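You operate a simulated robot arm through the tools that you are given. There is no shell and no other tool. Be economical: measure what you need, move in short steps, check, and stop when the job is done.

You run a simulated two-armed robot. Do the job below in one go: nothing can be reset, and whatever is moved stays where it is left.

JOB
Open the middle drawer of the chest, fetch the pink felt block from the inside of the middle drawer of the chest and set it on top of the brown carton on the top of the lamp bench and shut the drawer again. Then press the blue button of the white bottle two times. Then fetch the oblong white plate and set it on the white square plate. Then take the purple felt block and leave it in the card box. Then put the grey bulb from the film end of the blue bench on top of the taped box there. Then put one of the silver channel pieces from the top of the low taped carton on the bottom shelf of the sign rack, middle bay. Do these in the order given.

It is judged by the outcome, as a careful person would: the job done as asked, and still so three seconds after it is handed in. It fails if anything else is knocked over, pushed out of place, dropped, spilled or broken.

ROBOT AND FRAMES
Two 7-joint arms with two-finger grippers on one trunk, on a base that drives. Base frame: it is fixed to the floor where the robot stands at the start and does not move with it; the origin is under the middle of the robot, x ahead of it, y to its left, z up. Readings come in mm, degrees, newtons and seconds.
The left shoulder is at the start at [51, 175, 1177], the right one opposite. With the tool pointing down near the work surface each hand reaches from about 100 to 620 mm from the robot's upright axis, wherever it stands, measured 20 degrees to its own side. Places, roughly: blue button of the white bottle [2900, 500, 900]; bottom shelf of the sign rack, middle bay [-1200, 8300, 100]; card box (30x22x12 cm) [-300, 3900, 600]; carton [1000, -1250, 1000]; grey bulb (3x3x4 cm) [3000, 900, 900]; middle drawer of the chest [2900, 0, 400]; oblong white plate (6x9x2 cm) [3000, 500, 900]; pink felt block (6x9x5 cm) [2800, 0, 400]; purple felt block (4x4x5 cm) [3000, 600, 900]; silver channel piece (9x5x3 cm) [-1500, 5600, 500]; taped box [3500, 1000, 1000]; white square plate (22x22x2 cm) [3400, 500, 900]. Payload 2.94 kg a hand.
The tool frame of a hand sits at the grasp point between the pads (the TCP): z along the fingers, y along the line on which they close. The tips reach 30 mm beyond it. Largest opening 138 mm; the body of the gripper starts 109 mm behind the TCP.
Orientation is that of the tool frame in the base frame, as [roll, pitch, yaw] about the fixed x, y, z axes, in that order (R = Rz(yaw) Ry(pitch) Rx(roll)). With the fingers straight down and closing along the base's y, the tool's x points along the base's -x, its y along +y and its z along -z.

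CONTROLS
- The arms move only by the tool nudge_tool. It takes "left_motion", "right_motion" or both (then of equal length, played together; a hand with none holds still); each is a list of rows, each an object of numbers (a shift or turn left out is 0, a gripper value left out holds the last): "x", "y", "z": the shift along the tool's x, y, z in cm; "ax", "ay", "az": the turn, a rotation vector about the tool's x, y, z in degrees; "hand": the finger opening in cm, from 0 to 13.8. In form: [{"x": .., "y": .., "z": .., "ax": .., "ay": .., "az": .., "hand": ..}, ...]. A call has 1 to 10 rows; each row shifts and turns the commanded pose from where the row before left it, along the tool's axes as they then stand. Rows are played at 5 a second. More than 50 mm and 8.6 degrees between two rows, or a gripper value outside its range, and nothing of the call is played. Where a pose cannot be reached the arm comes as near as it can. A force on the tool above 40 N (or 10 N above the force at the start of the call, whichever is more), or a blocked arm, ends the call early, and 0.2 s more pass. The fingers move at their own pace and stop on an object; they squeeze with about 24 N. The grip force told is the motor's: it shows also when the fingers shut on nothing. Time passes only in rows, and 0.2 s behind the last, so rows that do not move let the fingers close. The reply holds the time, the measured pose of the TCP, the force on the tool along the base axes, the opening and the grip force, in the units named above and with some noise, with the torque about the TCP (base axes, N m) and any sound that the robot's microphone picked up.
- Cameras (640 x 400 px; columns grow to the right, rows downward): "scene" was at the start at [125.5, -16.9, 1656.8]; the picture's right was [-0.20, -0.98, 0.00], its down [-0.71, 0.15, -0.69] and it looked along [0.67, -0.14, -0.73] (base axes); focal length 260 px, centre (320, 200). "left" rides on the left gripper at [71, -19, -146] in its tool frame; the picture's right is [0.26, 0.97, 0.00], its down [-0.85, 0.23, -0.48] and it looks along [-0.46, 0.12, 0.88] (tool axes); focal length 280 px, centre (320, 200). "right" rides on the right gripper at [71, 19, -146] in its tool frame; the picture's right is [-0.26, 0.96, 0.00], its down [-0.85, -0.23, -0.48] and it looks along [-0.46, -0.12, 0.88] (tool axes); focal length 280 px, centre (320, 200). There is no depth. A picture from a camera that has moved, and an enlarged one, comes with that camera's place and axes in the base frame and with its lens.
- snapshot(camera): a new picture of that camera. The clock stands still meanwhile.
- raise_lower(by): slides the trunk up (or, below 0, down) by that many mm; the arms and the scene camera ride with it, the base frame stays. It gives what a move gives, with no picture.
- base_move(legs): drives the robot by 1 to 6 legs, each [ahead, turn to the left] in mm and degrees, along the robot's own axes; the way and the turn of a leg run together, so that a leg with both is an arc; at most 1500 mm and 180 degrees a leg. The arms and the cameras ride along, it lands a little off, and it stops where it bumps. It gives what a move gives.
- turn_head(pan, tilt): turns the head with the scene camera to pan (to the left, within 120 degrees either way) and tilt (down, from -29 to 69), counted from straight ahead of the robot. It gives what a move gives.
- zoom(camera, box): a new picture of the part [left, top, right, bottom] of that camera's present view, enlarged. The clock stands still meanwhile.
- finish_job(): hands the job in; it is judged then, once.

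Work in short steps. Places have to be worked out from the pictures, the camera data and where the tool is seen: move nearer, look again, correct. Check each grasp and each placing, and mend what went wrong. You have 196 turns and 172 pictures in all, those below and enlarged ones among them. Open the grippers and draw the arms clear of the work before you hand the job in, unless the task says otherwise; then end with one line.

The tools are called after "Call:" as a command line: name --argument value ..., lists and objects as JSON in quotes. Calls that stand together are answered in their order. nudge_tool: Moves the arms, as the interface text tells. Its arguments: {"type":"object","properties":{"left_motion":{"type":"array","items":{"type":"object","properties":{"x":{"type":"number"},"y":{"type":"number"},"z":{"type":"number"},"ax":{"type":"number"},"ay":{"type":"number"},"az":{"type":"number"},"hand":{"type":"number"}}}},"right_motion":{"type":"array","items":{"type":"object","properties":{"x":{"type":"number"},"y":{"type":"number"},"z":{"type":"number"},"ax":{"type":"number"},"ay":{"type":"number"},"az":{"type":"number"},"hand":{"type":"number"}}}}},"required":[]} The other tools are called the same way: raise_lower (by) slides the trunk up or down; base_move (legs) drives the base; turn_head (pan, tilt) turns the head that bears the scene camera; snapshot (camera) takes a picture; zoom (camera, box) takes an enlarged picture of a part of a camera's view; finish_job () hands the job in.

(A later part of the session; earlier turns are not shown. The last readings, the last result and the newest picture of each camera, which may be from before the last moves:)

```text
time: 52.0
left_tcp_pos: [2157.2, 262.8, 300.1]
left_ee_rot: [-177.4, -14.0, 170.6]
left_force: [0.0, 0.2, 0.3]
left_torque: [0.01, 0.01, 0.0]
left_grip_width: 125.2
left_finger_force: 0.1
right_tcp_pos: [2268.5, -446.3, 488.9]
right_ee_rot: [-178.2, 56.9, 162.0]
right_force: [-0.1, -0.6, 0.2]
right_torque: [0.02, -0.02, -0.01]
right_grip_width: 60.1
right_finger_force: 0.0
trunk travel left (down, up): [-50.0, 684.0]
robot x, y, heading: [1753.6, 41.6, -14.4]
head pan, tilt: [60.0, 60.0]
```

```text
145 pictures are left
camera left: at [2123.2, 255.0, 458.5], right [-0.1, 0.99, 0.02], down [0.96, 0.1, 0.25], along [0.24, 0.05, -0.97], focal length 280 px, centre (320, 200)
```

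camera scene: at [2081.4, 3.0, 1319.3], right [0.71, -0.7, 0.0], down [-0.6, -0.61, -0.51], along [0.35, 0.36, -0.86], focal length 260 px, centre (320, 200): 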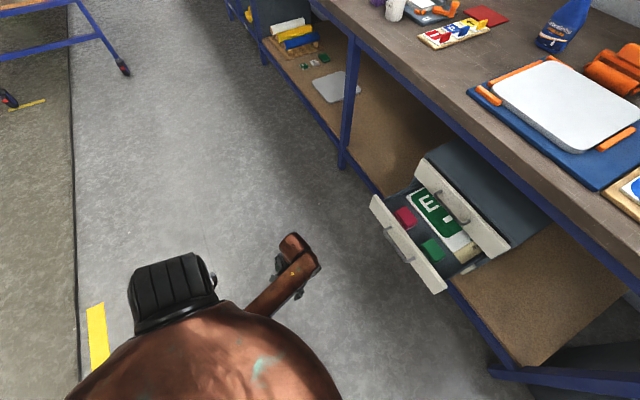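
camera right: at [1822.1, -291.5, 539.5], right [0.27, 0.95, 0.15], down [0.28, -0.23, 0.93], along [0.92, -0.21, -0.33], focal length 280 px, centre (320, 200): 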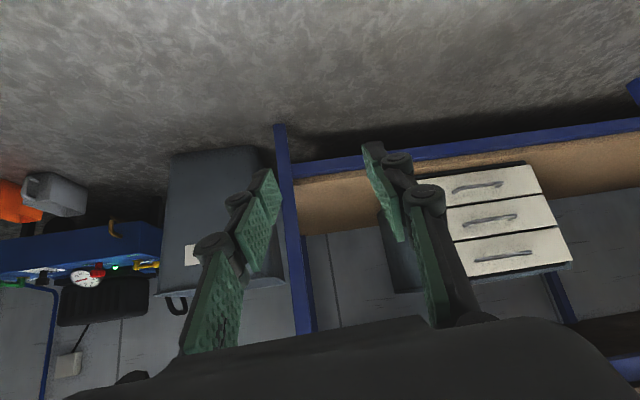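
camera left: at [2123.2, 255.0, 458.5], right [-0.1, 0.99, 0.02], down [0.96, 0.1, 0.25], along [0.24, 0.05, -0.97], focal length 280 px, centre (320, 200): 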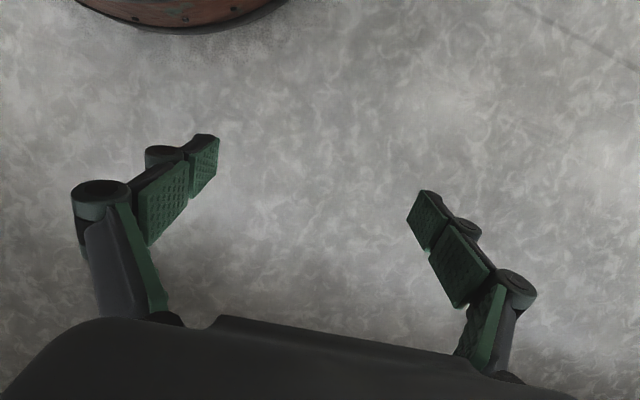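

I test a very slow forward motion to see whether the arm tracks.

Call:
nudge_tool --left_motion '[{"x": -0.5}, {"x": -0.5}, {"x": -0.5}, {"x": -0.5}]'

Call:
nudge_tool --left_motion '[{"z": -0.5}, {"z": -0.5}, {"z": -0.5}, {"z": -0.5}]'

```text
time: 53.2
left_tcp_pos: [2150.2, 256.5, 287.6]
left_ee_rot: [-176.5, -16.4, 171.4]
left_force: [-0.5, 0.4, 0.1]
left_torque: [-0.04, -0.02, -0.01]
left_grip_width: 124.8
left_finger_force: 0.1
right_tcp_pos: [2269.7, -445.3, 488.8]
right_ee_rot: [-178.0, 57.2, 162.1]
right_force: [0.2, -0.1, 0.6]
right_torque: [0.02, 0.02, 0.0]
right_grip_width: 59.9
right_finger_force: 0.0
trunk travel left (down, up): [-50.0, 684.0]
robot x, y, heading: [1756.6, 42.5, -14.4]
head pan, tilt: [60.0, 60.0]
stopped in row 4 (left hand): the arm was blocked; the commanded pose is now the measured one
```

```text
time: 53.8
left_tcp_pos: [2123.4, 352.6, 298.4]
left_ee_rot: [173.3, -21.2, 172.9]
left_force: [-0.5, 0.1, -1.0]
left_torque: [-0.02, 0.02, -0.01]
left_grip_width: 125.1
left_finger_force: 0.1
right_tcp_pos: [2269.8, -448.9, 484.1]
right_ee_rot: [-178.6, 56.8, 161.7]
right_force: [0.2, 0.4, 0.0]
right_torque: [0.01, -0.01, 0.0]
right_grip_width: 59.9
right_finger_force: 0.1
trunk travel left (down, up): [-50.0, 684.0]
robot x, y, heading: [1755.8, 39.9, -14.5]
head pan, tilt: [60.0, 60.0]
stopped in row 2 (left hand): the arm was blocked; the commanded pose is now the measured one
```

It swings through a reconfiguration; I keep nudging upward/forward to let it complete.

Call:
nudge_tool --left_motion '[{"z": -1}, {"z": -1}, {"z": -1}, {}]'

Call:
nudge_tool --left_motion '[{"z": -1}, {"z": -1}, {"z": -1}, {}]'

Call:
nudge_tool --left_motion '[{"z": -1}, {"z": -1}, {"z": -1}, {}]'

Call:
snapshot --camera "scene"

```text
time: 54.6
left_tcp_pos: [2070.8, 448.1, 340.8]
left_ee_rot: [162.5, -28.2, 176.5]
left_force: [0.2, -0.1, 0.5]
left_torque: [0.03, -0.02, 0.01]
left_grip_width: 125.2
left_finger_force: 0.1
right_tcp_pos: [2268.9, -448.9, 484.8]
right_ee_rot: [-178.7, 56.9, 161.6]
right_force: [-0.6, 0.1, -0.6]
right_torque: [0.01, 0.0, -0.01]
right_grip_width: 60.1
right_finger_force: 0.0
trunk travel left (down, up): [-50.0, 684.0]
robot x, y, heading: [1756.7, 38.5, -14.4]
head pan, tilt: [60.0, 60.0]
stopped in row 3 (left hand): the arm was blocked; the commanded pose is now the measured one
```

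```text
time: 55.5
left_tcp_pos: [2024.7, 502.0, 389.5]
left_ee_rot: [154.2, -35.1, -179.4]
left_force: [-0.3, 0.9, 0.1]
left_torque: [-0.02, -0.02, 0.04]
left_grip_width: 125.0
left_finger_force: 0.1
right_tcp_pos: [2268.1, -450.2, 484.7]
right_ee_rot: [-178.9, 56.9, 161.5]
right_force: [0.0, -0.4, 0.0]
right_torque: [-0.02, -0.03, -0.01]
right_grip_width: 60.1
right_finger_force: 0.0
trunk travel left (down, up): [-50.0, 684.0]
robot x, y, heading: [1757.3, 38.0, -14.4]
head pan, tilt: [60.0, 60.0]
stopped in row 4 (left hand): the arm was blocked; the commanded pose is now the measured one
```

```text
time: 56.5
left_tcp_pos: [1991.0, 531.4, 436.6]
left_ee_rot: [147.2, -40.5, -175.3]
left_force: [-0.3, -0.4, 0.5]
left_torque: [-0.04, -0.02, 0.05]
left_grip_width: 125.0
left_finger_force: 0.0
right_tcp_pos: [2266.9, -448.4, 485.8]
right_ee_rot: [-179.1, 57.2, 161.3]
right_force: [0.0, 1.1, -0.9]
right_torque: [-0.03, -0.03, 0.02]
right_grip_width: 60.3
right_finger_force: 0.0
trunk travel left (down, up): [-50.0, 684.0]
robot x, y, heading: [1754.9, 41.2, -14.4]
head pan, tilt: [60.0, 60.0]
stopped in row 4 (left hand): the arm was blocked; the commanded pose is now the measured one
```

```text
144 pictures are left
camera scene: at [2076.4, -8.3, 1319.6], right [0.71, -0.7, -0.01], down [-0.6, -0.61, -0.52], along [0.36, 0.37, -0.86], focal length 260 px, centre (320, 200)
```

scene: 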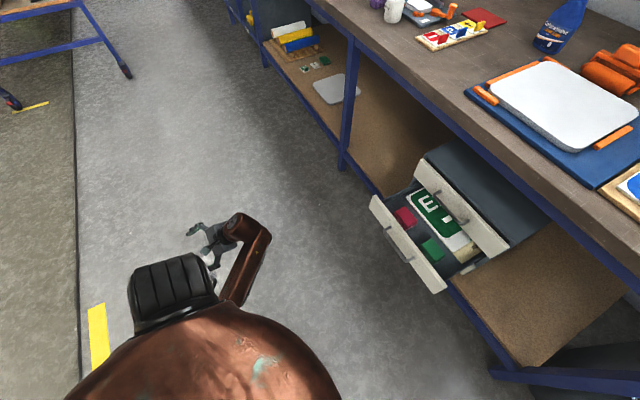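

The left arm keeps deviating. One more probe with a single tiny row then idle, to see if it tracks.

Call:
nudge_tool --left_motion '[{"ay": 3}, {"ay": 3}, {"ay": 3}, {"ay": 3}, {}]'

Call:
nudge_tool --left_motion '[{"ay": -3}, {"ay": -3}, {"ay": -3}, {"ay": -3}, {}]'

```text
time: 57.9
left_tcp_pos: [1931.8, 553.8, 452.8]
left_ee_rot: [132.9, -54.9, -158.1]
left_force: [0.1, 0.2, 0.8]
left_torque: [-0.03, 0.01, 0.0]
left_grip_width: 125.2
left_finger_force: 0.0
right_tcp_pos: [2266.9, -449.3, 492.1]
right_ee_rot: [-179.0, 57.5, 161.4]
right_force: [-0.2, -0.2, -0.3]
right_torque: [-0.01, 0.02, -0.01]
right_grip_width: 60.0
right_finger_force: 0.1
trunk travel left (down, up): [-50.0, 684.0]
robot x, y, heading: [1754.3, 37.3, -14.4]
head pan, tilt: [60.0, 60.0]
stopped in row 5 (left hand): the arm was blocked; the commanded pose is now the measured one
```

```text
time: 59.2
left_tcp_pos: [1959.9, 570.0, 465.9]
left_ee_rot: [139.5, -44.0, -170.5]
left_force: [0.4, -0.3, 0.2]
left_torque: [-0.02, 0.01, -0.03]
left_grip_width: 125.1
left_finger_force: 0.2
right_tcp_pos: [2267.8, -451.3, 485.4]
right_ee_rot: [-179.4, 57.2, 161.0]
right_force: [0.0, -0.3, -0.7]
right_torque: [0.0, -0.01, 0.04]
right_grip_width: 60.3
right_finger_force: 0.2
trunk travel left (down, up): [-50.0, 684.0]
robot x, y, heading: [1758.4, 38.9, -14.4]
head pan, tilt: [60.0, 60.0]
stopped in row 5 (left hand): the arm was blocked; the commanded pose is now the measured one
```

It now tracks roughly. I rotate it back toward pointing down in several rows.

Call:
nudge_tool --left_motion '[{"ax": 3, "ay": -4.5}, {"ax": 3, "ay": -4.5}, {"ax": 3, "ay": -4.5}, {"ax": 3, "ay": -4.5}, {"ax": 3, "ay": -4.5}, {"ax": 3, "ay": -4.5}, {}]'

Call:
nudge_tool --left_motion '[{"x": -1.5}, {"x": -1.5}, {"x": -1.5}, {"x": -1.5}, {"x": -1.5}]'

```text
time: 60.9
left_tcp_pos: [1948.4, 579.6, 448.2]
left_ee_rot: [166.9, -19.9, 175.1]
left_force: [-2.7, 0.1, -2.3]
left_torque: [0.0, -0.09, -0.02]
left_grip_width: 125.0
left_finger_force: 0.1
right_tcp_pos: [2260.0, -440.7, 488.9]
right_ee_rot: [-177.1, 57.6, 163.0]
right_force: [-1.5, 1.0, -0.7]
right_torque: [-0.05, -0.19, 0.05]
right_grip_width: 60.1
right_finger_force: 0.0
trunk travel left (down, up): [-50.0, 684.0]
robot x, y, heading: [1753.4, 41.9, -14.2]
head pan, tilt: [60.0, 60.0]
```

```text
time: 62.0
left_tcp_pos: [2027.8, 570.2, 421.6]
left_ee_rot: [166.8, -21.0, 175.1]
left_force: [1.0, -0.2, -0.7]
left_torque: [0.0, -0.01, 0.03]
left_grip_width: 125.0
left_finger_force: 0.1
right_tcp_pos: [2271.2, -441.9, 480.7]
right_ee_rot: [-177.0, 56.6, 163.1]
right_force: [-0.5, -0.2, -0.3]
right_torque: [-0.02, 0.01, -0.01]
right_grip_width: 60.0
right_finger_force: 0.0
trunk travel left (down, up): [-50.0, 684.0]
robot x, y, heading: [1759.7, 41.0, -14.3]
head pan, tilt: [60.0, 60.0]
```

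It tracks properly again. Finish levelling and then move forward toward the drawer.

Call:
nudge_tool --left_motion '[{"ax": 2.3, "ay": -6}, {"ax": 2.3, "ay": -6}, {"ax": 2.3, "ay": -6}, {"ax": 2.3, "ay": -6}, {"ax": 2.3, "ay": -6}, {"ax": 2.3, "ay": -6}, {}]'

Call:
nudge_tool --left_motion '[{"x": -3, "z": -1}, {"x": -3, "z": -1}, {"x": -3, "z": -1}, {"x": -3, "z": -1}, {"x": -3, "z": -1}]'

```text
time: 63.6
left_tcp_pos: [2028.7, 571.0, 421.5]
left_ee_rot: [-178.6, 15.0, 171.3]
left_force: [0.4, -0.2, -0.2]
left_torque: [-0.02, 0.0, -0.03]
left_grip_width: 125.2
left_finger_force: 0.1
right_tcp_pos: [2269.8, -443.5, 480.9]
right_ee_rot: [-177.0, 56.6, 163.1]
right_force: [0.0, 0.9, 0.0]
right_torque: [0.01, 0.0, -0.02]
right_grip_width: 60.1
right_finger_force: 0.1
trunk travel left (down, up): [-50.0, 684.0]
robot x, y, heading: [1756.8, 37.4, -14.2]
head pan, tilt: [60.0, 60.0]
```

```text
time: 64.8
left_tcp_pos: [2157.3, 552.8, 508.3]
left_ee_rot: [-178.7, 14.8, 171.6]
left_force: [0.0, 0.0, -0.2]
left_torque: [-0.01, 0.0, 0.02]
left_grip_width: 124.9
left_finger_force: 0.1
right_tcp_pos: [2270.4, -442.8, 481.3]
right_ee_rot: [-176.9, 56.5, 163.0]
right_force: [0.0, 0.2, -0.1]
right_torque: [-0.02, 0.0, 0.0]
right_grip_width: 60.0
right_finger_force: 0.0
trunk travel left (down, up): [-50.0, 684.0]
robot x, y, heading: [1757.8, 42.5, -14.1]
head pan, tilt: [60.0, 60.0]
```

Good tracking. Set pitch 28° and go to the pre-grasp above the pink block.

Call:
nudge_tool --left_motion '[{"ay": -6.5, "az": 3}, {"ay": -6.5, "az": 3}, {"x": -3.31, "y": -2.31, "z": 1.76}, {"x": -3.31, "y": -2.31, "z": 1.76}, {"x": -3.31, "y": -2.31, "z": 1.76}, {"x": -3.31, "y": -2.31, "z": 1.76}, {"x": -3.31, "y": -2.31, "z": 1.76}, {"x": -3.31, "y": -2.31, "z": 1.76}, {"x": -3.31, "y": -2.31, "z": 1.76}]'

Call:
nudge_tool --left_motion '[{"x": -3.31, "y": -2.31, "z": 1.76}, {"x": -3.31, "y": -2.31, "z": 1.76}, {"x": -3.31, "y": -2.31, "z": 1.76}, {"x": -3.31, "y": -2.31, "z": 1.76}, {"x": -3.31, "y": -2.31, "z": 1.76}]'

Call:
turn_head --pan 10 --tilt 50

Call:
snapshot --camera "left"

Call:
snapshot --camera "scene"

```text
time: 66.8
left_tcp_pos: [2372.3, 330.0, 506.3]
left_ee_rot: [179.1, 27.9, 165.0]
left_force: [-0.1, -0.3, 0.7]
left_torque: [-0.02, 0.01, -0.02]
left_grip_width: 125.0
left_finger_force: 0.0
right_tcp_pos: [2271.5, -442.1, 480.5]
right_ee_rot: [-177.1, 56.6, 163.0]
right_force: [-0.2, 0.0, -0.2]
right_torque: [0.02, 0.03, -0.02]
right_grip_width: 60.1
right_finger_force: 0.0
trunk travel left (down, up): [-50.0, 684.0]
robot x, y, heading: [1754.8, 41.6, -14.6]
head pan, tilt: [60.0, 60.0]
```

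```text
time: 68.0
left_tcp_pos: [2525.1, 172.2, 503.6]
left_ee_rot: [178.9, 27.7, 165.2]
left_force: [-0.3, 0.2, 0.1]
left_torque: [0.0, 0.03, -0.01]
left_grip_width: 124.8
left_finger_force: 0.1
right_tcp_pos: [2270.2, -443.4, 481.1]
right_ee_rot: [-177.0, 56.5, 162.9]
right_force: [0.1, -0.7, 0.2]
right_torque: [0.01, 0.0, -0.02]
right_grip_width: 59.8
right_finger_force: 0.0
trunk travel left (down, up): [-50.0, 684.0]
robot x, y, heading: [1756.1, 39.3, -14.4]
head pan, tilt: [60.0, 60.0]
```

```text
time: 69.2
left_tcp_pos: [2525.5, 171.5, 503.8]
left_ee_rot: [179.0, 27.9, 165.1]
left_force: [0.5, -0.2, 0.0]
left_torque: [0.0, 0.0, -0.01]
left_grip_width: 125.0
left_finger_force: 0.0
right_tcp_pos: [2270.6, -442.3, 480.5]
right_ee_rot: [-177.0, 56.5, 163.1]
right_force: [-0.1, 0.0, -0.7]
right_torque: [0.02, 0.01, 0.0]
right_grip_width: 59.9
right_finger_force: 0.0
trunk travel left (down, up): [-50.0, 684.0]
robot x, y, heading: [1754.2, 40.8, -14.3]
head pan, tilt: [10.0, 50.0]
```

```text
143 pictures are left
camera left: at [2393.2, 183.6, 598.5], right [0.02, 0.99, -0.11], down [0.57, 0.08, 0.82], along [0.82, -0.07, -0.56], focal length 280 px, centre (320, 200)
```

left: 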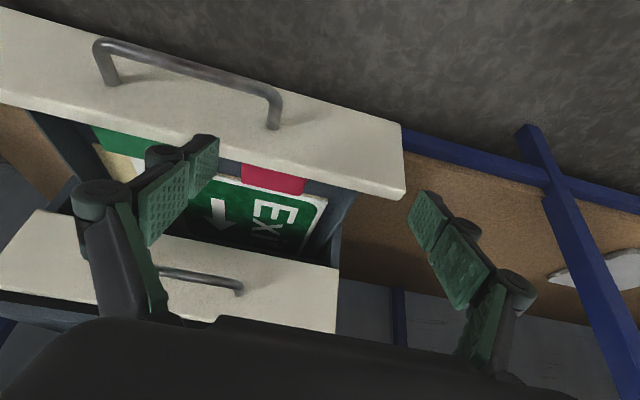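

```text
142 pictures are left
camera scene: at [2122.9, -40.7, 1323.8], right [-0.08, -1.0, 0.0], down [-0.76, 0.06, -0.64], along [0.64, -0.05, -0.77], focal length 260 px, centre (320, 200)
```

scene: 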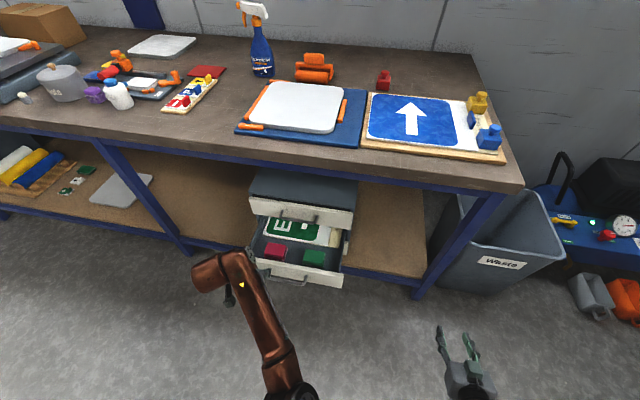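

Block centre ≈(2640,104). Move to 110 mm above it along the tool axis and look.

Call:
nudge_tool --left_motion '[{"x": -3.25, "y": -1.83, "z": 2.0}, {"x": -3.25, "y": -1.83, "z": 2.0}, {}]'

Call:
snapshot --camera "left"

Call:
zoom --camera "scene" --box '[200, 160, 380, 300]'

```text
time: 70.0
left_tcp_pos: [2591.5, 117.0, 497.8]
left_ee_rot: [178.9, 27.9, 165.1]
left_force: [0.2, 1.0, 0.3]
left_torque: [0.01, 0.0, 0.04]
left_grip_width: 125.0
left_finger_force: 0.0
right_tcp_pos: [2271.2, -443.6, 480.7]
right_ee_rot: [-177.0, 56.6, 163.1]
right_force: [0.0, 0.3, 0.5]
right_torque: [-0.01, 0.01, 0.0]
right_grip_width: 59.8
right_finger_force: 0.1
trunk travel left (down, up): [-50.0, 684.0]
robot x, y, heading: [1755.6, 42.9, -14.1]
head pan, tilt: [10.0, 50.0]
```

```text
141 pictures are left
camera left: at [2458.4, 129.3, 592.6], right [0.02, 0.99, -0.11], down [0.57, 0.08, 0.82], along [0.82, -0.07, -0.56], focal length 280 px, centre (320, 200)
```

left: 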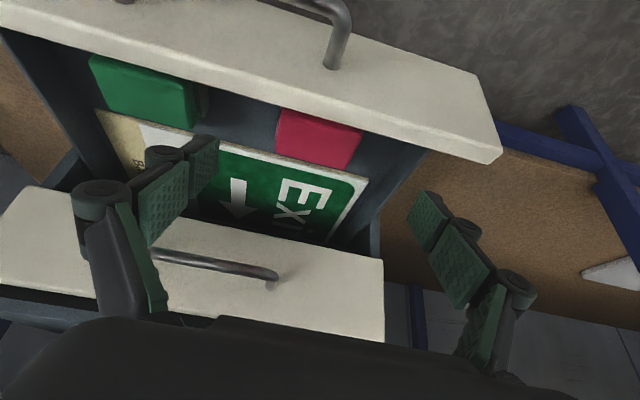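

```text
2.86 times, centred on (290, 230) of scene
camera zoom: at [2123.0, -40.8, 1323.7], right [-0.08, -1.0, 0.0], down [-0.76, 0.06, -0.64], along [0.64, -0.05, -0.77], focal length 744 px, centre (406, 114)
```

zoom: 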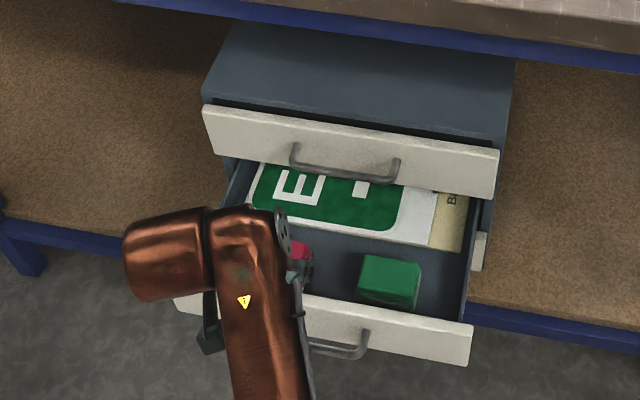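

Combining views: block top z≈397, centre ≈(2640,105). Descend along the tool axis to z≈383 and close.

Call:
nudge_tool --left_motion '[{"x": 0.25, "z": 3.1}, {"x": 0.25, "z": 3.1}, {"x": 0.25, "z": 3.1}, {"x": 0.25, "z": 3.1}, {}, {"hand": 0}, {}, {}, {}, {}]'

Call:
snapshot --camera "left"

```text
time: 72.2
left_tcp_pos: [2638.8, 107.6, 384.3]
left_ee_rot: [179.0, 28.0, 165.1]
left_force: [-0.6, 0.9, 1.1]
left_torque: [-0.05, 0.02, -0.03]
left_grip_width: 84.4
left_finger_force: 23.7
right_tcp_pos: [2271.0, -442.4, 480.1]
right_ee_rot: [-177.0, 56.6, 163.0]
right_force: [-0.1, 0.6, 0.3]
right_torque: [0.0, 0.01, -0.01]
right_grip_width: 60.3
right_finger_force: 0.0
trunk travel left (down, up): [-50.0, 684.0]
robot x, y, heading: [1753.6, 37.4, -14.4]
head pan, tilt: [10.0, 50.0]
```

```text
139 pictures are left
camera left: at [2505.8, 119.9, 479.0], right [0.02, 0.99, -0.11], down [0.56, 0.08, 0.82], along [0.82, -0.07, -0.56], focal length 280 px, centre (320, 200)
```

left: 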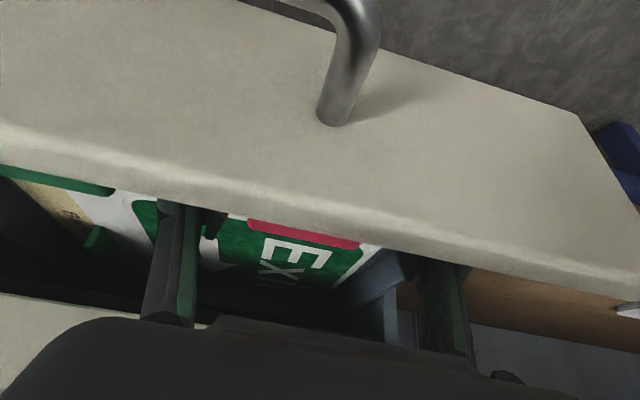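

Gripped at 84 mm with a solid reading. Lift along the tool axis and check.

Call:
nudge_tool --left_motion '[{"z": -3}, {"z": -3}, {"z": -4}, {"z": -4}]'

Call:
zoom --camera "scene" --box '[200, 160, 380, 300]'

```text
time: 73.2
left_tcp_pos: [2573.0, 121.4, 508.8]
left_ee_rot: [179.1, 27.9, 165.1]
left_force: [0.6, 0.3, 0.2]
left_torque: [0.05, 0.01, -0.04]
left_grip_width: 0.0
left_finger_force: 24.1
right_tcp_pos: [2271.1, -442.7, 481.4]
right_ee_rot: [-177.0, 56.7, 163.1]
right_force: [-0.4, -0.1, 0.4]
right_torque: [-0.01, -0.02, 0.01]
right_grip_width: 59.9
right_finger_force: 0.1
trunk travel left (down, up): [-50.0, 684.0]
robot x, y, heading: [1757.5, 41.4, -14.2]
head pan, tilt: [10.0, 50.0]
```

```text
2.86 times, centred on (290, 230) of scene
camera zoom: at [2122.8, -40.7, 1323.8], right [-0.08, -1.0, 0.0], down [-0.76, 0.06, -0.64], along [0.64, -0.05, -0.77], focal length 744 px, centre (406, 114)
```

zoom: 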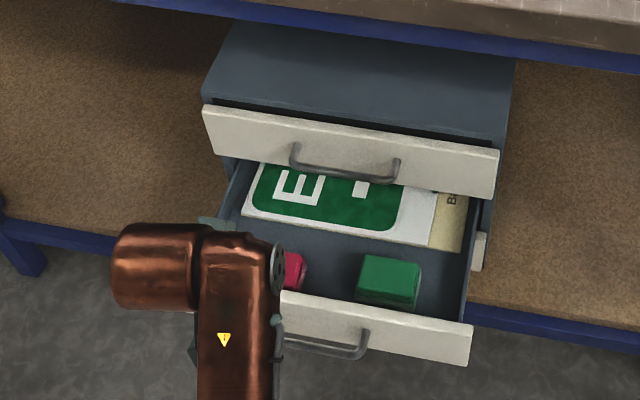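

It slipped out. I open and look at the block again.

Call:
nudge_tool --left_motion '[{"hand": 12.5}, {}, {}, {}, {}]'

Call:
snapshot --camera "left"

```text
time: 74.4
left_tcp_pos: [2573.6, 121.6, 508.6]
left_ee_rot: [179.1, 27.9, 165.1]
left_force: [-0.4, -0.9, -0.8]
left_torque: [-0.02, 0.02, 0.0]
left_grip_width: 108.6
left_finger_force: 0.0
right_tcp_pos: [2269.4, -442.7, 480.4]
right_ee_rot: [-176.9, 56.6, 163.1]
right_force: [0.6, -0.3, 0.0]
right_torque: [-0.04, -0.01, 0.0]
right_grip_width: 59.9
right_finger_force: 0.0
trunk travel left (down, up): [-50.0, 684.0]
robot x, y, heading: [1758.7, 42.2, -14.1]
head pan, tilt: [10.0, 50.0]
```

```text
137 pictures are left
camera left: at [2441.9, 133.8, 602.4], right [0.02, 0.99, -0.11], down [0.57, 0.08, 0.82], along [0.82, -0.07, -0.56], focal length 280 px, centre (320, 200)
```

left: 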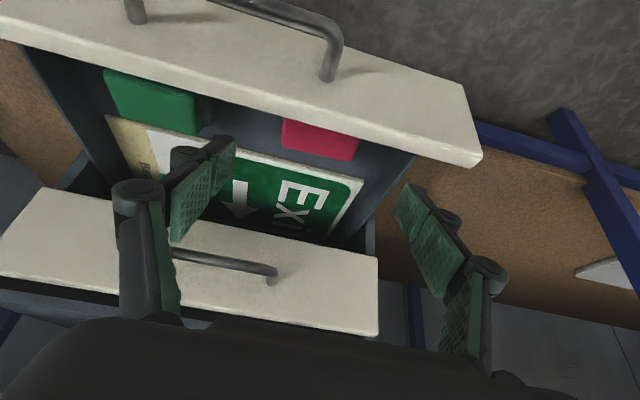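

Lifting along the tilted axis probably dragged the block into the drawer front. I use a steeper tool (18°), go a bit deeper, and will lift vertically.

Call:
nudge_tool --left_motion '[{"ay": 5}, {"ay": 5, "hand": 12.5}, {"x": -1.15, "y": 0.24, "z": 2.1}, {}, {"z": 3}, {"z": 3}, {"z": 3}, {"z": 1.5}, {"z": 1.5}, {}]'

Call:
nudge_tool --left_motion '[{"hand": 0}, {}, {}, {}, {}]'

```text
time: 76.6
left_tcp_pos: [2627.9, 111.6, 374.5]
left_ee_rot: [179.1, 17.8, 165.3]
left_force: [0.2, 0.2, 0.6]
left_torque: [0.01, 0.05, -0.01]
left_grip_width: 125.1
left_finger_force: 0.0
right_tcp_pos: [2269.8, -442.7, 480.8]
right_ee_rot: [-177.0, 56.6, 163.1]
right_force: [1.2, 0.6, 0.2]
right_torque: [-0.02, 0.0, 0.02]
right_grip_width: 60.1
right_finger_force: 0.1
trunk travel left (down, up): [-50.0, 684.0]
robot x, y, heading: [1754.7, 42.4, -14.3]
head pan, tilt: [10.0, 50.0]
```

```text
time: 77.8
left_tcp_pos: [2627.7, 110.6, 381.7]
left_ee_rot: [179.2, 18.3, 165.2]
left_force: [-3.3, -9.8, 21.0]
left_torque: [-0.96, 0.13, 0.0]
left_grip_width: 84.9
left_finger_force: 23.8
right_tcp_pos: [2269.5, -444.0, 482.9]
right_ee_rot: [-177.1, 56.6, 162.9]
right_force: [0.2, 0.6, 0.2]
right_torque: [0.05, -0.03, 0.0]
right_grip_width: 59.9
right_finger_force: 0.0
trunk travel left (down, up): [-50.0, 684.0]
robot x, y, heading: [1756.5, 37.7, -14.7]
head pan, tilt: [10.0, 50.0]
```

Fingertips press the drawer floor when closed. Lift vertically slowly and check the grip.

Call:
nudge_tool --left_motion '[{"x": -0.3, "z": -0.95}, {"x": -0.3, "z": -0.95}, {"x": -0.3, "z": -0.95}, {"x": -0.3, "z": -0.95}, {}]'

Call:
snapshot --camera "left"

```text
time: 79.0
left_tcp_pos: [2626.8, 111.6, 417.0]
left_ee_rot: [179.0, 17.8, 165.4]
left_force: [-0.8, 0.3, -0.9]
left_torque: [-0.02, 0.01, -0.01]
left_grip_width: 84.8
left_finger_force: 23.6
right_tcp_pos: [2270.5, -443.6, 480.9]
right_ee_rot: [-176.9, 56.6, 163.0]
right_force: [0.3, -1.2, -0.9]
right_torque: [-0.01, 0.03, 0.0]
right_grip_width: 60.1
right_finger_force: 0.0
trunk travel left (down, up): [-50.0, 684.0]
robot x, y, heading: [1758.1, 36.7, -14.4]
head pan, tilt: [10.0, 50.0]
```

```text
136 pictures are left
camera left: at [2512.9, 118.7, 532.5], right [0.0, 1.0, -0.06], down [0.7, 0.05, 0.72], along [0.72, -0.04, -0.69], focal length 280 px, centre (320, 200)
```

left: 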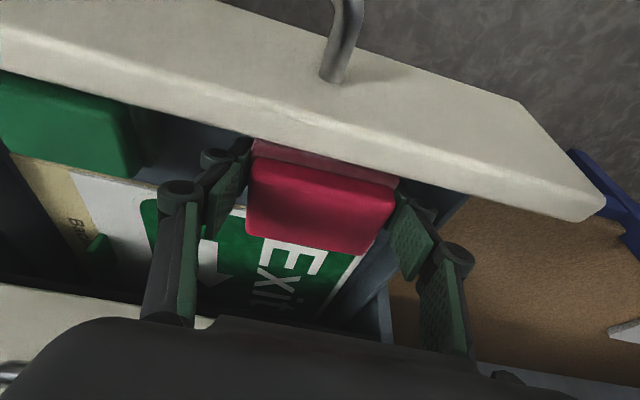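

The block is held and lifted. Continue straight up, then back out.

Call:
nudge_tool --left_motion '[{"x": -0.62, "z": -1.9}, {"x": -0.62, "z": -1.9}, {"x": -0.93, "z": -2.85}, {"x": -0.93, "z": -2.85}, {"x": -0.62, "z": -1.9}, {"x": 2.85, "z": -0.93}, {"x": 2.85, "z": -0.93}, {"x": 2.85, "z": -0.93}, {"x": 2.85, "z": -0.93}, {}]'

Call:
snapshot --camera "left"

```text
time: 81.2
left_tcp_pos: [2511.4, 140.3, 536.5]
left_ee_rot: [179.0, 17.9, 165.3]
left_force: [0.2, -0.8, -1.5]
left_torque: [0.0, 0.01, -0.01]
left_grip_width: 84.5
left_finger_force: 24.0
right_tcp_pos: [2271.1, -441.9, 480.0]
right_ee_rot: [-177.0, 56.6, 163.1]
right_force: [0.0, 0.0, 0.1]
right_torque: [-0.02, 0.0, 0.0]
right_grip_width: 60.0
right_finger_force: 0.1
trunk travel left (down, up): [-50.0, 684.0]
robot x, y, heading: [1756.5, 40.0, -14.3]
head pan, tilt: [10.0, 50.0]
```

```text
135 pictures are left
camera left: at [2397.2, 147.2, 652.7], right [0.0, 1.0, -0.07], down [0.7, 0.05, 0.72], along [0.72, -0.04, -0.69], focal length 280 px, centre (320, 200)
```

left: 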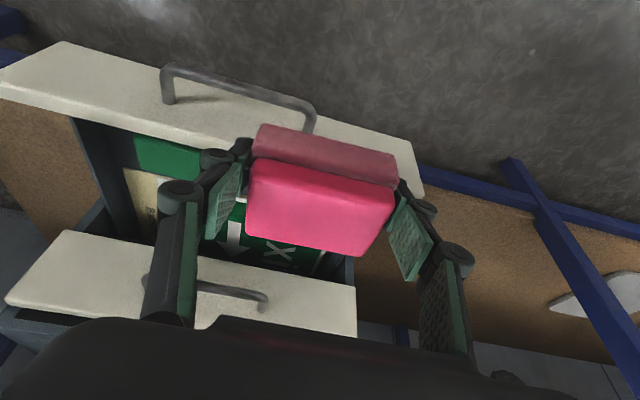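

Block secured. Back away from the bench, raise the trunk, and then turn toward the lamp bench.

Call:
base_move --legs '[[-500, 0]]'

Call:
raise_lower --by 480

Call:
nudge_tool --right_motion '[{}, {}, {}, {}, {}, {}, {}, {}, {}, {}]'

Call:
snapshot --camera "left"

```text
time: 84.2
left_tcp_pos: [2028.0, 265.0, 537.4]
left_ee_rot: [179.1, 17.9, 165.3]
left_force: [-0.7, -0.6, -1.4]
left_torque: [-0.01, 0.02, -0.06]
left_grip_width: 84.4
left_finger_force: 24.1
right_tcp_pos: [1787.1, -319.8, 480.6]
right_ee_rot: [-176.9, 56.6, 163.2]
right_force: [0.0, 0.4, -0.1]
right_torque: [-0.01, 0.0, 0.0]
right_grip_width: 60.2
right_finger_force: 0.0
trunk travel left (down, up): [-50.0, 684.0]
robot x, y, heading: [1269.9, 167.0, -14.3]
head pan, tilt: [10.0, 50.0]
```

```text
refused: 480 is not a number from -400 to 400
```

```text
time: 86.4
left_tcp_pos: [2028.0, 264.9, 537.2]
left_ee_rot: [179.1, 17.8, 165.4]
left_force: [0.5, 0.4, -0.7]
left_torque: [-0.02, 0.01, 0.01]
left_grip_width: 84.2
left_finger_force: 24.2
right_tcp_pos: [1787.4, -318.2, 480.2]
right_ee_rot: [-177.0, 56.6, 163.1]
right_force: [-0.4, -1.1, 0.2]
right_torque: [0.02, -0.01, 0.02]
right_grip_width: 60.1
right_finger_force: 0.1
trunk travel left (down, up): [-50.0, 684.0]
robot x, y, heading: [1270.4, 164.2, -14.5]
head pan, tilt: [10.0, 50.0]
```

```text
134 pictures are left
camera left: at [1913.6, 271.5, 652.6], right [0.0, 1.0, -0.07], down [0.7, 0.05, 0.72], along [0.72, -0.04, -0.69], focal length 280 px, centre (320, 200)
```

left: 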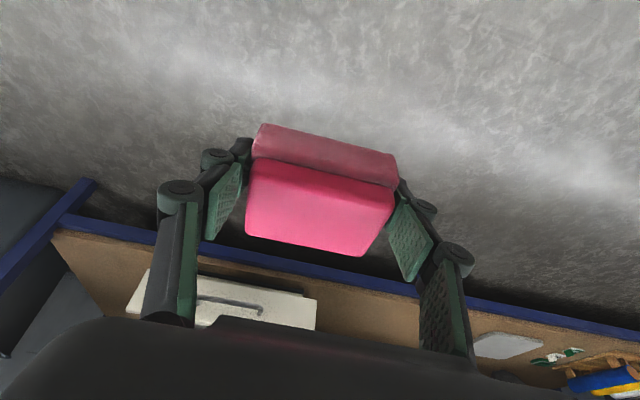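

Raise in two steps and let the trunk settle.

Call:
raise_lower --by 300

Call:
raise_lower --by 200

Call:
nudge_tool --right_motion '[{}, {}, {}, {}, {}, {}, {}, {}, {}, {}]'

Call:
nudge_tool --right_motion '[{}, {}, {}, {}]'

```text
time: 89.4
left_tcp_pos: [2027.3, 265.0, 837.3]
left_ee_rot: [179.1, 18.0, 165.3]
left_force: [-0.5, 0.7, -1.0]
left_torque: [-0.01, -0.03, 0.01]
left_grip_width: 84.5
left_finger_force: 23.5
right_tcp_pos: [1783.0, -319.0, 897.9]
right_ee_rot: [-179.0, 68.9, 161.6]
right_force: [0.6, 0.5, -0.2]
right_torque: [-0.02, 0.0, -0.01]
right_grip_width: 59.9
right_finger_force: 0.0
trunk travel left (down, up): [-350.0, 384.0]
robot x, y, heading: [1273.4, 164.2, -14.2]
head pan, tilt: [10.0, 50.0]
```

```text
time: 91.5
left_tcp_pos: [2028.3, 265.3, 1036.0]
left_ee_rot: [179.1, 17.8, 165.4]
left_force: [-0.3, -0.6, -1.6]
left_torque: [0.02, 0.01, -0.02]
left_grip_width: 84.1
left_finger_force: 23.7
right_tcp_pos: [1782.3, -318.6, 1098.9]
right_ee_rot: [-179.3, 68.8, 161.5]
right_force: [0.1, 0.1, 0.2]
right_torque: [0.01, 0.0, -0.01]
right_grip_width: 60.3
right_finger_force: 0.0
trunk travel left (down, up): [-550.0, 184.0]
robot x, y, heading: [1271.6, 164.9, -14.4]
head pan, tilt: [10.0, 50.0]
```

```text
time: 93.7
left_tcp_pos: [2027.9, 264.2, 1037.6]
left_ee_rot: [179.1, 17.9, 165.3]
left_force: [0.1, -0.2, -0.7]
left_torque: [0.02, 0.04, 0.01]
left_grip_width: 84.3
left_finger_force: 24.3
right_tcp_pos: [1783.0, -318.5, 1100.1]
right_ee_rot: [-179.5, 68.8, 161.5]
right_force: [-0.3, 0.3, 0.4]
right_torque: [-0.02, 0.04, 0.02]
right_grip_width: 60.0
right_finger_force: 0.1
trunk travel left (down, up): [-550.0, 184.0]
robot x, y, heading: [1272.1, 164.1, -14.1]
head pan, tilt: [10.0, 50.0]
```

```text
time: 94.7
left_tcp_pos: [2027.5, 263.0, 1037.1]
left_ee_rot: [179.1, 17.9, 165.2]
left_force: [0.5, 0.3, -1.7]
left_torque: [-0.01, 0.01, -0.02]
left_grip_width: 84.3
left_finger_force: 24.0
right_tcp_pos: [1783.8, -319.2, 1100.3]
right_ee_rot: [-179.3, 68.8, 161.5]
right_force: [0.3, 0.2, -0.5]
right_torque: [0.02, -0.01, 0.02]
right_grip_width: 60.0
right_finger_force: 0.0
trunk travel left (down, up): [-550.0, 184.0]
robot x, y, heading: [1275.9, 162.5, -14.6]
head pan, tilt: [10.0, 50.0]
```

Bring the left hand (block) in and up, and fold the right hand back, before driving.

Call:
nudge_tool --left_motion '[{"x": 2.8, "z": -3.0}, {"x": 2.8, "z": -3.0}, {"x": 2.8, "z": -3.0}, {"x": 2.8, "z": -3.0}, {"x": 2.8, "z": -3.0}, {}, {}, {}]' --right_motion '[{"ay": 7}, {"ay": 7}, {"ay": 7}, {"ay": 7}, {"ay": 7}, {"ay": 7}, {"ay": 7}, {"ay": 5}]'

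Call:
nudge_tool --right_motion '[{"x": 4, "z": -1}, {"x": 4, "z": -1}, {"x": 4, "z": -1}, {"x": 4, "z": -1}, {"x": 4, "z": -1}]'

```text
time: 96.5
left_tcp_pos: [1889.4, 323.6, 1123.6]
left_ee_rot: [178.9, 18.1, 165.7]
left_force: [-0.2, -0.5, -0.8]
left_torque: [0.03, -0.01, 0.0]
left_grip_width: 84.0
left_finger_force: 23.8
left hand out of reach, approached as far as the arm can: row 4, 5
right_tcp_pos: [1783.5, -320.7, 1099.4]
right_ee_rot: [-179.8, 14.6, 161.1]
right_force: [-0.5, -0.5, -0.5]
right_torque: [0.0, -0.02, -0.02]
right_grip_width: 60.1
right_finger_force: 0.0
trunk travel left (down, up): [-550.0, 184.0]
robot x, y, heading: [1273.4, 163.5, -14.2]
head pan, tilt: [10.0, 50.0]
```

```text
time: 97.7
left_tcp_pos: [1888.5, 323.6, 1122.8]
left_ee_rot: [178.8, 18.1, 165.6]
left_force: [-0.6, -0.3, -0.6]
left_torque: [0.01, -0.01, 0.0]
left_grip_width: 84.1
left_finger_force: 24.4
right_tcp_pos: [1587.0, -252.6, 1097.8]
right_ee_rot: [-179.9, 14.7, 161.0]
right_force: [-0.7, 0.6, 0.0]
right_torque: [-0.03, -0.02, 0.02]
right_grip_width: 60.0
right_finger_force: 0.0
trunk travel left (down, up): [-550.0, 184.0]
robot x, y, heading: [1271.2, 166.1, -14.1]
head pan, tilt: [10.0, 50.0]
```

Drive to in front of the carton, stopping short to look.

Call:
base_move --legs '[[0, -114.4], [850, 0], [0, 38.5]]'

Call:
turn_head --pan 15 --tilt 45

Call:
snapshot --camera "scene"

Call:
snapshot --camera "left"

```text
time: 108.8
left_tcp_pos: [1080.1, -1060.6, 1122.3]
left_ee_rot: [178.7, 17.9, 91.4]
left_force: [-0.7, -0.3, -1.2]
left_torque: [0.0, -0.02, -0.01]
left_grip_width: 84.4
left_finger_force: 24.2
right_tcp_pos: [441.6, -928.0, 1097.9]
right_ee_rot: [-179.9, 14.8, 86.8]
right_force: [0.3, 0.3, -0.3]
right_torque: [0.0, 0.01, 0.01]
right_grip_width: 60.0
right_finger_force: 0.0
trunk travel left (down, up): [-550.0, 184.0]
robot x, y, heading: [757.6, -507.1, -88.8]
head pan, tilt: [10.0, 50.0]
```

```text
time: 109.5
left_tcp_pos: [1079.7, -1061.8, 1121.9]
left_ee_rot: [178.6, 18.1, 91.4]
left_force: [0.1, -0.8, -1.3]
left_torque: [-0.01, 0.03, -0.01]
left_grip_width: 84.3
left_finger_force: 24.5
right_tcp_pos: [441.8, -927.1, 1099.1]
right_ee_rot: [-179.8, 14.8, 86.9]
right_force: [-0.3, -0.6, 0.3]
right_torque: [0.03, 0.01, -0.02]
right_grip_width: 59.9
right_finger_force: 0.1
trunk travel left (down, up): [-550.0, 184.0]
robot x, y, heading: [756.8, -514.3, -88.8]
head pan, tilt: [15.0, 45.0]
```

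```text
133 pictures are left
camera scene: at [779.2, -577.4, 1859.2], right [-0.96, -0.28, 0.0], down [-0.2, 0.68, -0.71], along [0.2, -0.68, -0.71], focal length 260 px, centre (320, 200)
```

scene: 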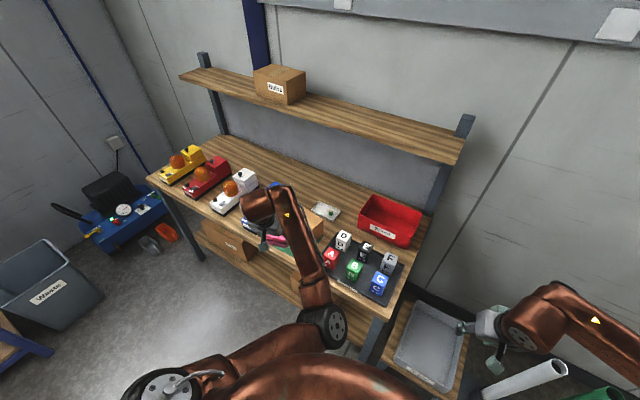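

```text
132 pictures are left
camera left: at [1053.9, -949.4, 1237.6], right [0.96, 0.28, -0.06], down [0.23, -0.65, 0.72], along [0.16, -0.7, -0.69], focal length 280 px, centre (320, 200)
```

left: 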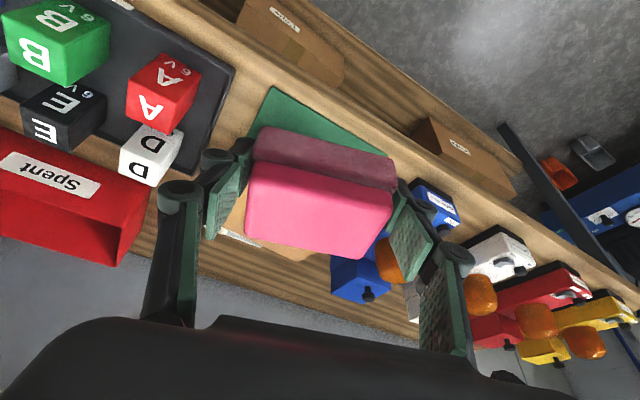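

The carton is hidden by the hand. Shift the left hand 150 mm to the left to see it.

Call:
nudge_tool --left_motion '[{"y": 4, "z": -1}, {"y": 4, "z": -1}, {"y": 4, "z": -1}, {"y": 3}]'

Call:
zoom --camera "scene" --box '[200, 140, 440, 320]'

Call:
snapshot --camera "left"

```text
time: 110.5
left_tcp_pos: [1229.9, -1046.3, 1153.1]
left_ee_rot: [178.8, 18.0, 91.3]
left_force: [-0.1, -0.1, -1.2]
left_torque: [0.01, 0.01, -0.02]
left_grip_width: 84.3
left_finger_force: 24.1
right_tcp_pos: [441.4, -927.7, 1098.7]
right_ee_rot: [-179.7, 14.8, 86.7]
right_force: [-0.2, 0.9, -0.2]
right_torque: [-0.01, 0.06, 0.01]
right_grip_width: 60.1
right_finger_force: 0.0
trunk travel left (down, up): [-550.0, 184.0]
robot x, y, heading: [757.1, -511.0, -88.7]
head pan, tilt: [15.0, 45.0]
```

```text
2.22 times, centred on (320, 230) of scene
camera zoom: at [781.4, -577.6, 1859.2], right [-0.96, -0.28, 0.0], down [-0.2, 0.68, -0.71], along [0.2, -0.68, -0.71], focal length 579 px, centre (320, 133)
```

zoom: 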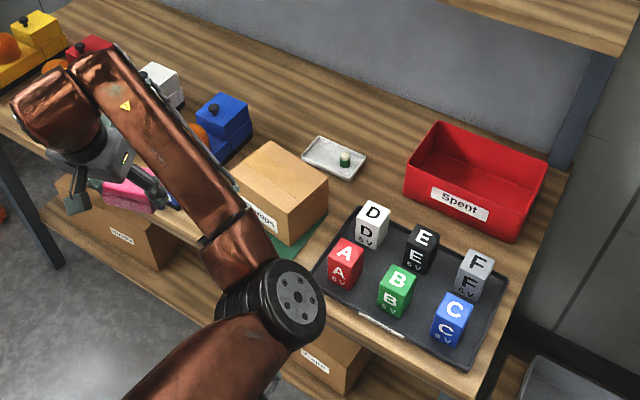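

```text
130 pictures are left
camera left: at [1204.2, -935.0, 1268.8], right [0.96, 0.28, -0.06], down [0.24, -0.65, 0.72], along [0.16, -0.7, -0.69], focal length 280 px, centre (320, 200)
```

left: 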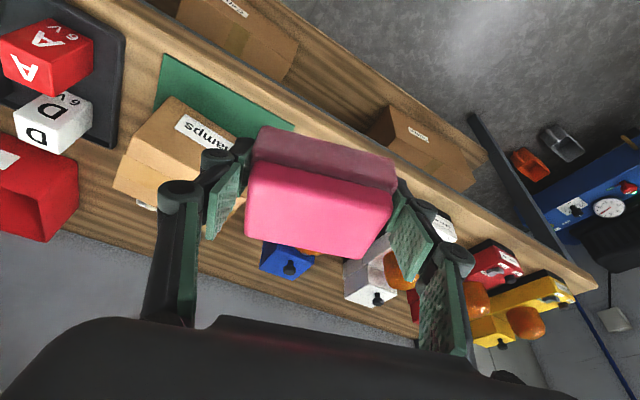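

Carton top centre triangulates to ≈(1070,−1262,983). Drive forward 170 mm and bring the hand back over it.

Call:
base_move --legs '[[170, 0]]'

Call:
nudge_tool --left_motion '[{"y": -4}, {"y": -4}, {"y": -4}, {"y": -3.5}, {}]'

Call:
snapshot --camera "scene"

Call:
snapshot --camera "left"

```text
time: 111.9
left_tcp_pos: [1233.2, -1211.1, 1156.5]
left_ee_rot: [178.7, 18.1, 91.4]
left_force: [0.1, 0.2, -0.8]
left_torque: [-0.01, 0.0, 0.01]
left_grip_width: 84.1
left_finger_force: 24.6
right_tcp_pos: [445.6, -1091.8, 1099.3]
right_ee_rot: [-179.8, 15.0, 86.7]
right_force: [-0.2, -0.3, 0.6]
right_torque: [-0.01, 0.02, 0.03]
right_grip_width: 59.9
right_finger_force: 0.1
trunk travel left (down, up): [-550.0, 184.0]
robot x, y, heading: [760.4, -681.6, -88.4]
head pan, tilt: [15.0, 45.0]
```

```text
time: 113.1
left_tcp_pos: [1087.2, -1230.1, 1147.7]
left_ee_rot: [178.7, 18.0, 91.5]
left_force: [0.7, 1.3, -1.3]
left_torque: [-0.02, 0.01, 0.0]
left_grip_width: 84.2
left_finger_force: 23.6
left hand out of reach, approached as far as the arm can: row 4
right_tcp_pos: [445.5, -1096.3, 1097.7]
right_ee_rot: [-179.8, 14.8, 86.7]
right_force: [0.2, -0.3, -0.1]
right_torque: [0.02, 0.02, 0.0]
right_grip_width: 59.7
right_finger_force: 0.0
trunk travel left (down, up): [-550.0, 184.0]
robot x, y, heading: [762.8, -677.3, -88.5]
head pan, tilt: [15.0, 45.0]
```

```text
129 pictures are left
camera scene: at [784.5, -747.1, 1859.2], right [-0.96, -0.28, 0.0], down [-0.2, 0.68, -0.71], along [0.2, -0.68, -0.71], focal length 260 px, centre (320, 200)
```

scene: 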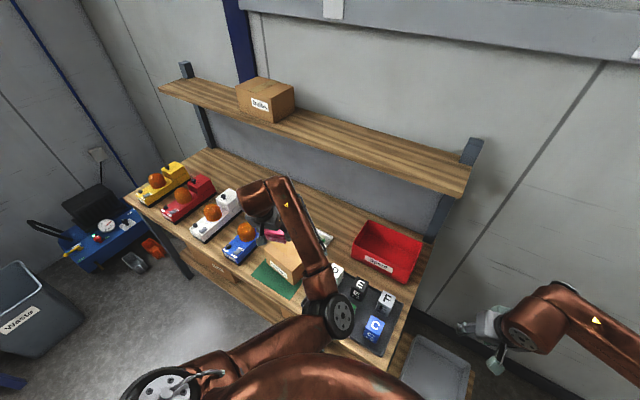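

```text
128 pictures are left
camera left: at [1061.6, -1119.1, 1263.8], right [0.96, 0.28, -0.06], down [0.24, -0.65, 0.72], along [0.16, -0.7, -0.69], focal length 280 px, centre (320, 200)
```

left: 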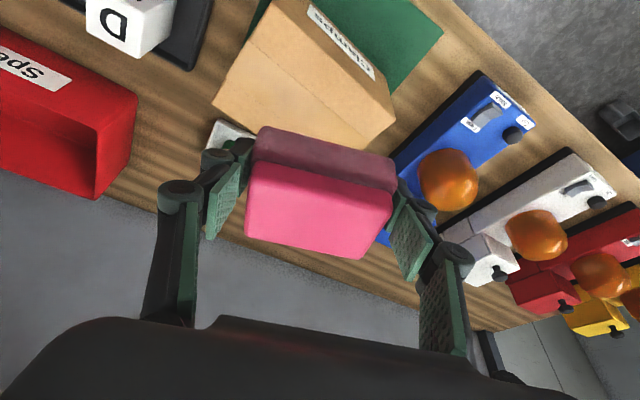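

The carton top centre re-checks at ≈(1069,−1256,983). Move over it and down halfway.

Call:
nudge_tool --left_motion '[{"x": -0.3, "y": -0.93, "z": 3.25}, {"x": -0.3, "y": -0.93, "z": 3.25}, {}]'

Call:
snapshot --camera "left"

Call:
zoom --camera "scene" --box '[220, 160, 380, 280]'

```text
time: 113.9
left_tcp_pos: [1076.8, -1259.0, 1098.4]
left_ee_rot: [178.0, 18.9, 91.8]
left_force: [-0.5, 0.7, -2.0]
left_torque: [0.04, -0.02, -0.03]
left_grip_width: 84.2
left_finger_force: 23.7
right_tcp_pos: [446.1, -1096.5, 1097.9]
right_ee_rot: [-179.8, 14.9, 86.8]
right_force: [0.2, 0.2, 0.2]
right_torque: [0.0, -0.03, 0.0]
right_grip_width: 59.9
right_finger_force: 0.1
trunk travel left (down, up): [-550.0, 184.0]
robot x, y, heading: [760.0, -676.0, -88.8]
head pan, tilt: [15.0, 45.0]
```

```text
127 pictures are left
camera left: at [1049.7, -1147.0, 1211.4], right [0.96, 0.29, -0.06], down [0.23, -0.64, 0.73], along [0.17, -0.71, -0.68], focal length 280 px, centre (320, 200)
```

left: 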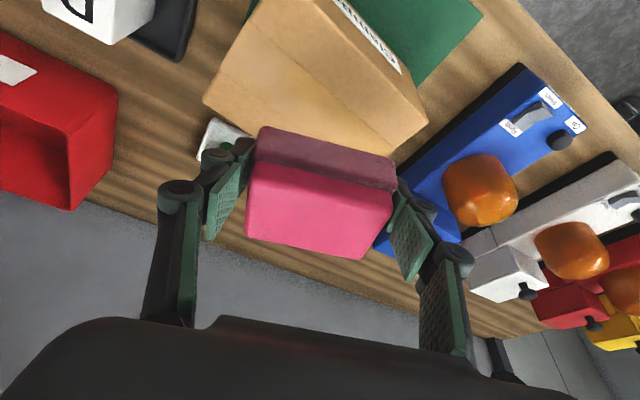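

```text
3.33 times, centred on (300, 220) of scene
camera zoom: at [782.8, -746.4, 1859.3], right [-0.96, -0.28, 0.0], down [-0.2, 0.68, -0.71], along [0.2, -0.68, -0.71], focal length 868 px, centre (387, 133)
```

zoom: 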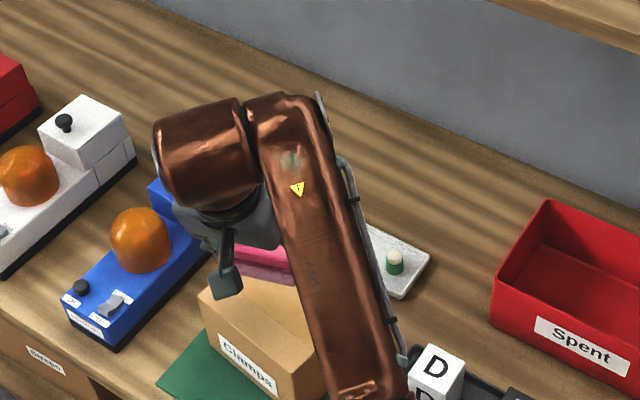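

The block centre sits ~15 mm ahead of the TCP, so I aim TCP at (1070,−1241) and lower to just above contact.

Call:
nudge_tool --left_motion '[{"x": 1.36, "y": -0.22, "z": 2.2}, {"x": 1.36, "y": -0.22, "z": 2.2}, {"x": 1.0, "y": -0.22, "z": 1.6}, {}]'

Call:
snapshot --camera "left"

Call:
zoom --camera "scene" --box '[220, 160, 380, 280]'

```text
time: 115.1
left_tcp_pos: [1113.4, -1251.9, 1049.6]
left_ee_rot: [174.9, 20.6, 92.9]
left_force: [0.0, -0.1, -0.9]
left_torque: [0.02, 0.0, 0.0]
left_grip_width: 84.1
left_finger_force: 23.9
right_tcp_pos: [445.3, -1097.1, 1098.4]
right_ee_rot: [-179.7, 14.8, 86.8]
right_force: [-0.3, 0.1, -0.3]
right_torque: [-0.01, -0.02, 0.01]
right_grip_width: 60.2
right_finger_force: 0.1
trunk travel left (down, up): [-550.0, 184.0]
robot x, y, heading: [758.7, -680.1, -89.0]
head pan, tilt: [15.0, 45.0]
stopped in row 4 (left hand): the arm was blocked; the commanded pose is now the measured one
```

```text
125 pictures are left
camera left: at [1075.1, -1136.8, 1157.3], right [0.95, 0.32, -0.01], down [0.22, -0.61, 0.76], along [0.24, -0.72, -0.65], focal length 280 px, centre (320, 200)
```

left: 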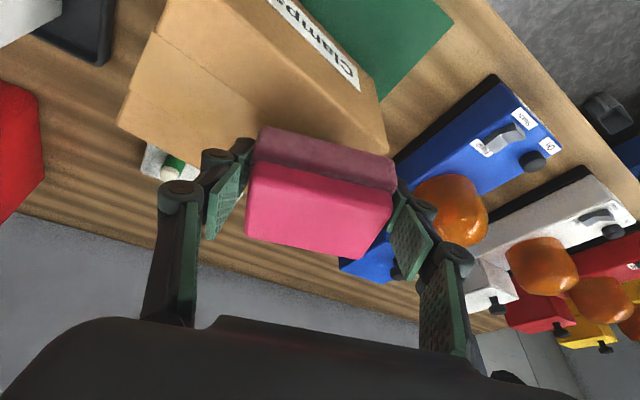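

```text
3.33 times, centred on (300, 220) of scene
camera zoom: at [784.0, -746.6, 1859.3], right [-0.96, -0.28, 0.0], down [-0.2, 0.68, -0.71], along [0.2, -0.68, -0.71], focal length 868 px, centre (387, 133)
```

zoom: 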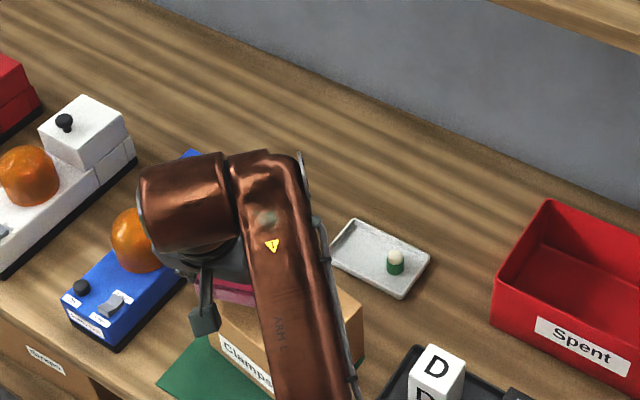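

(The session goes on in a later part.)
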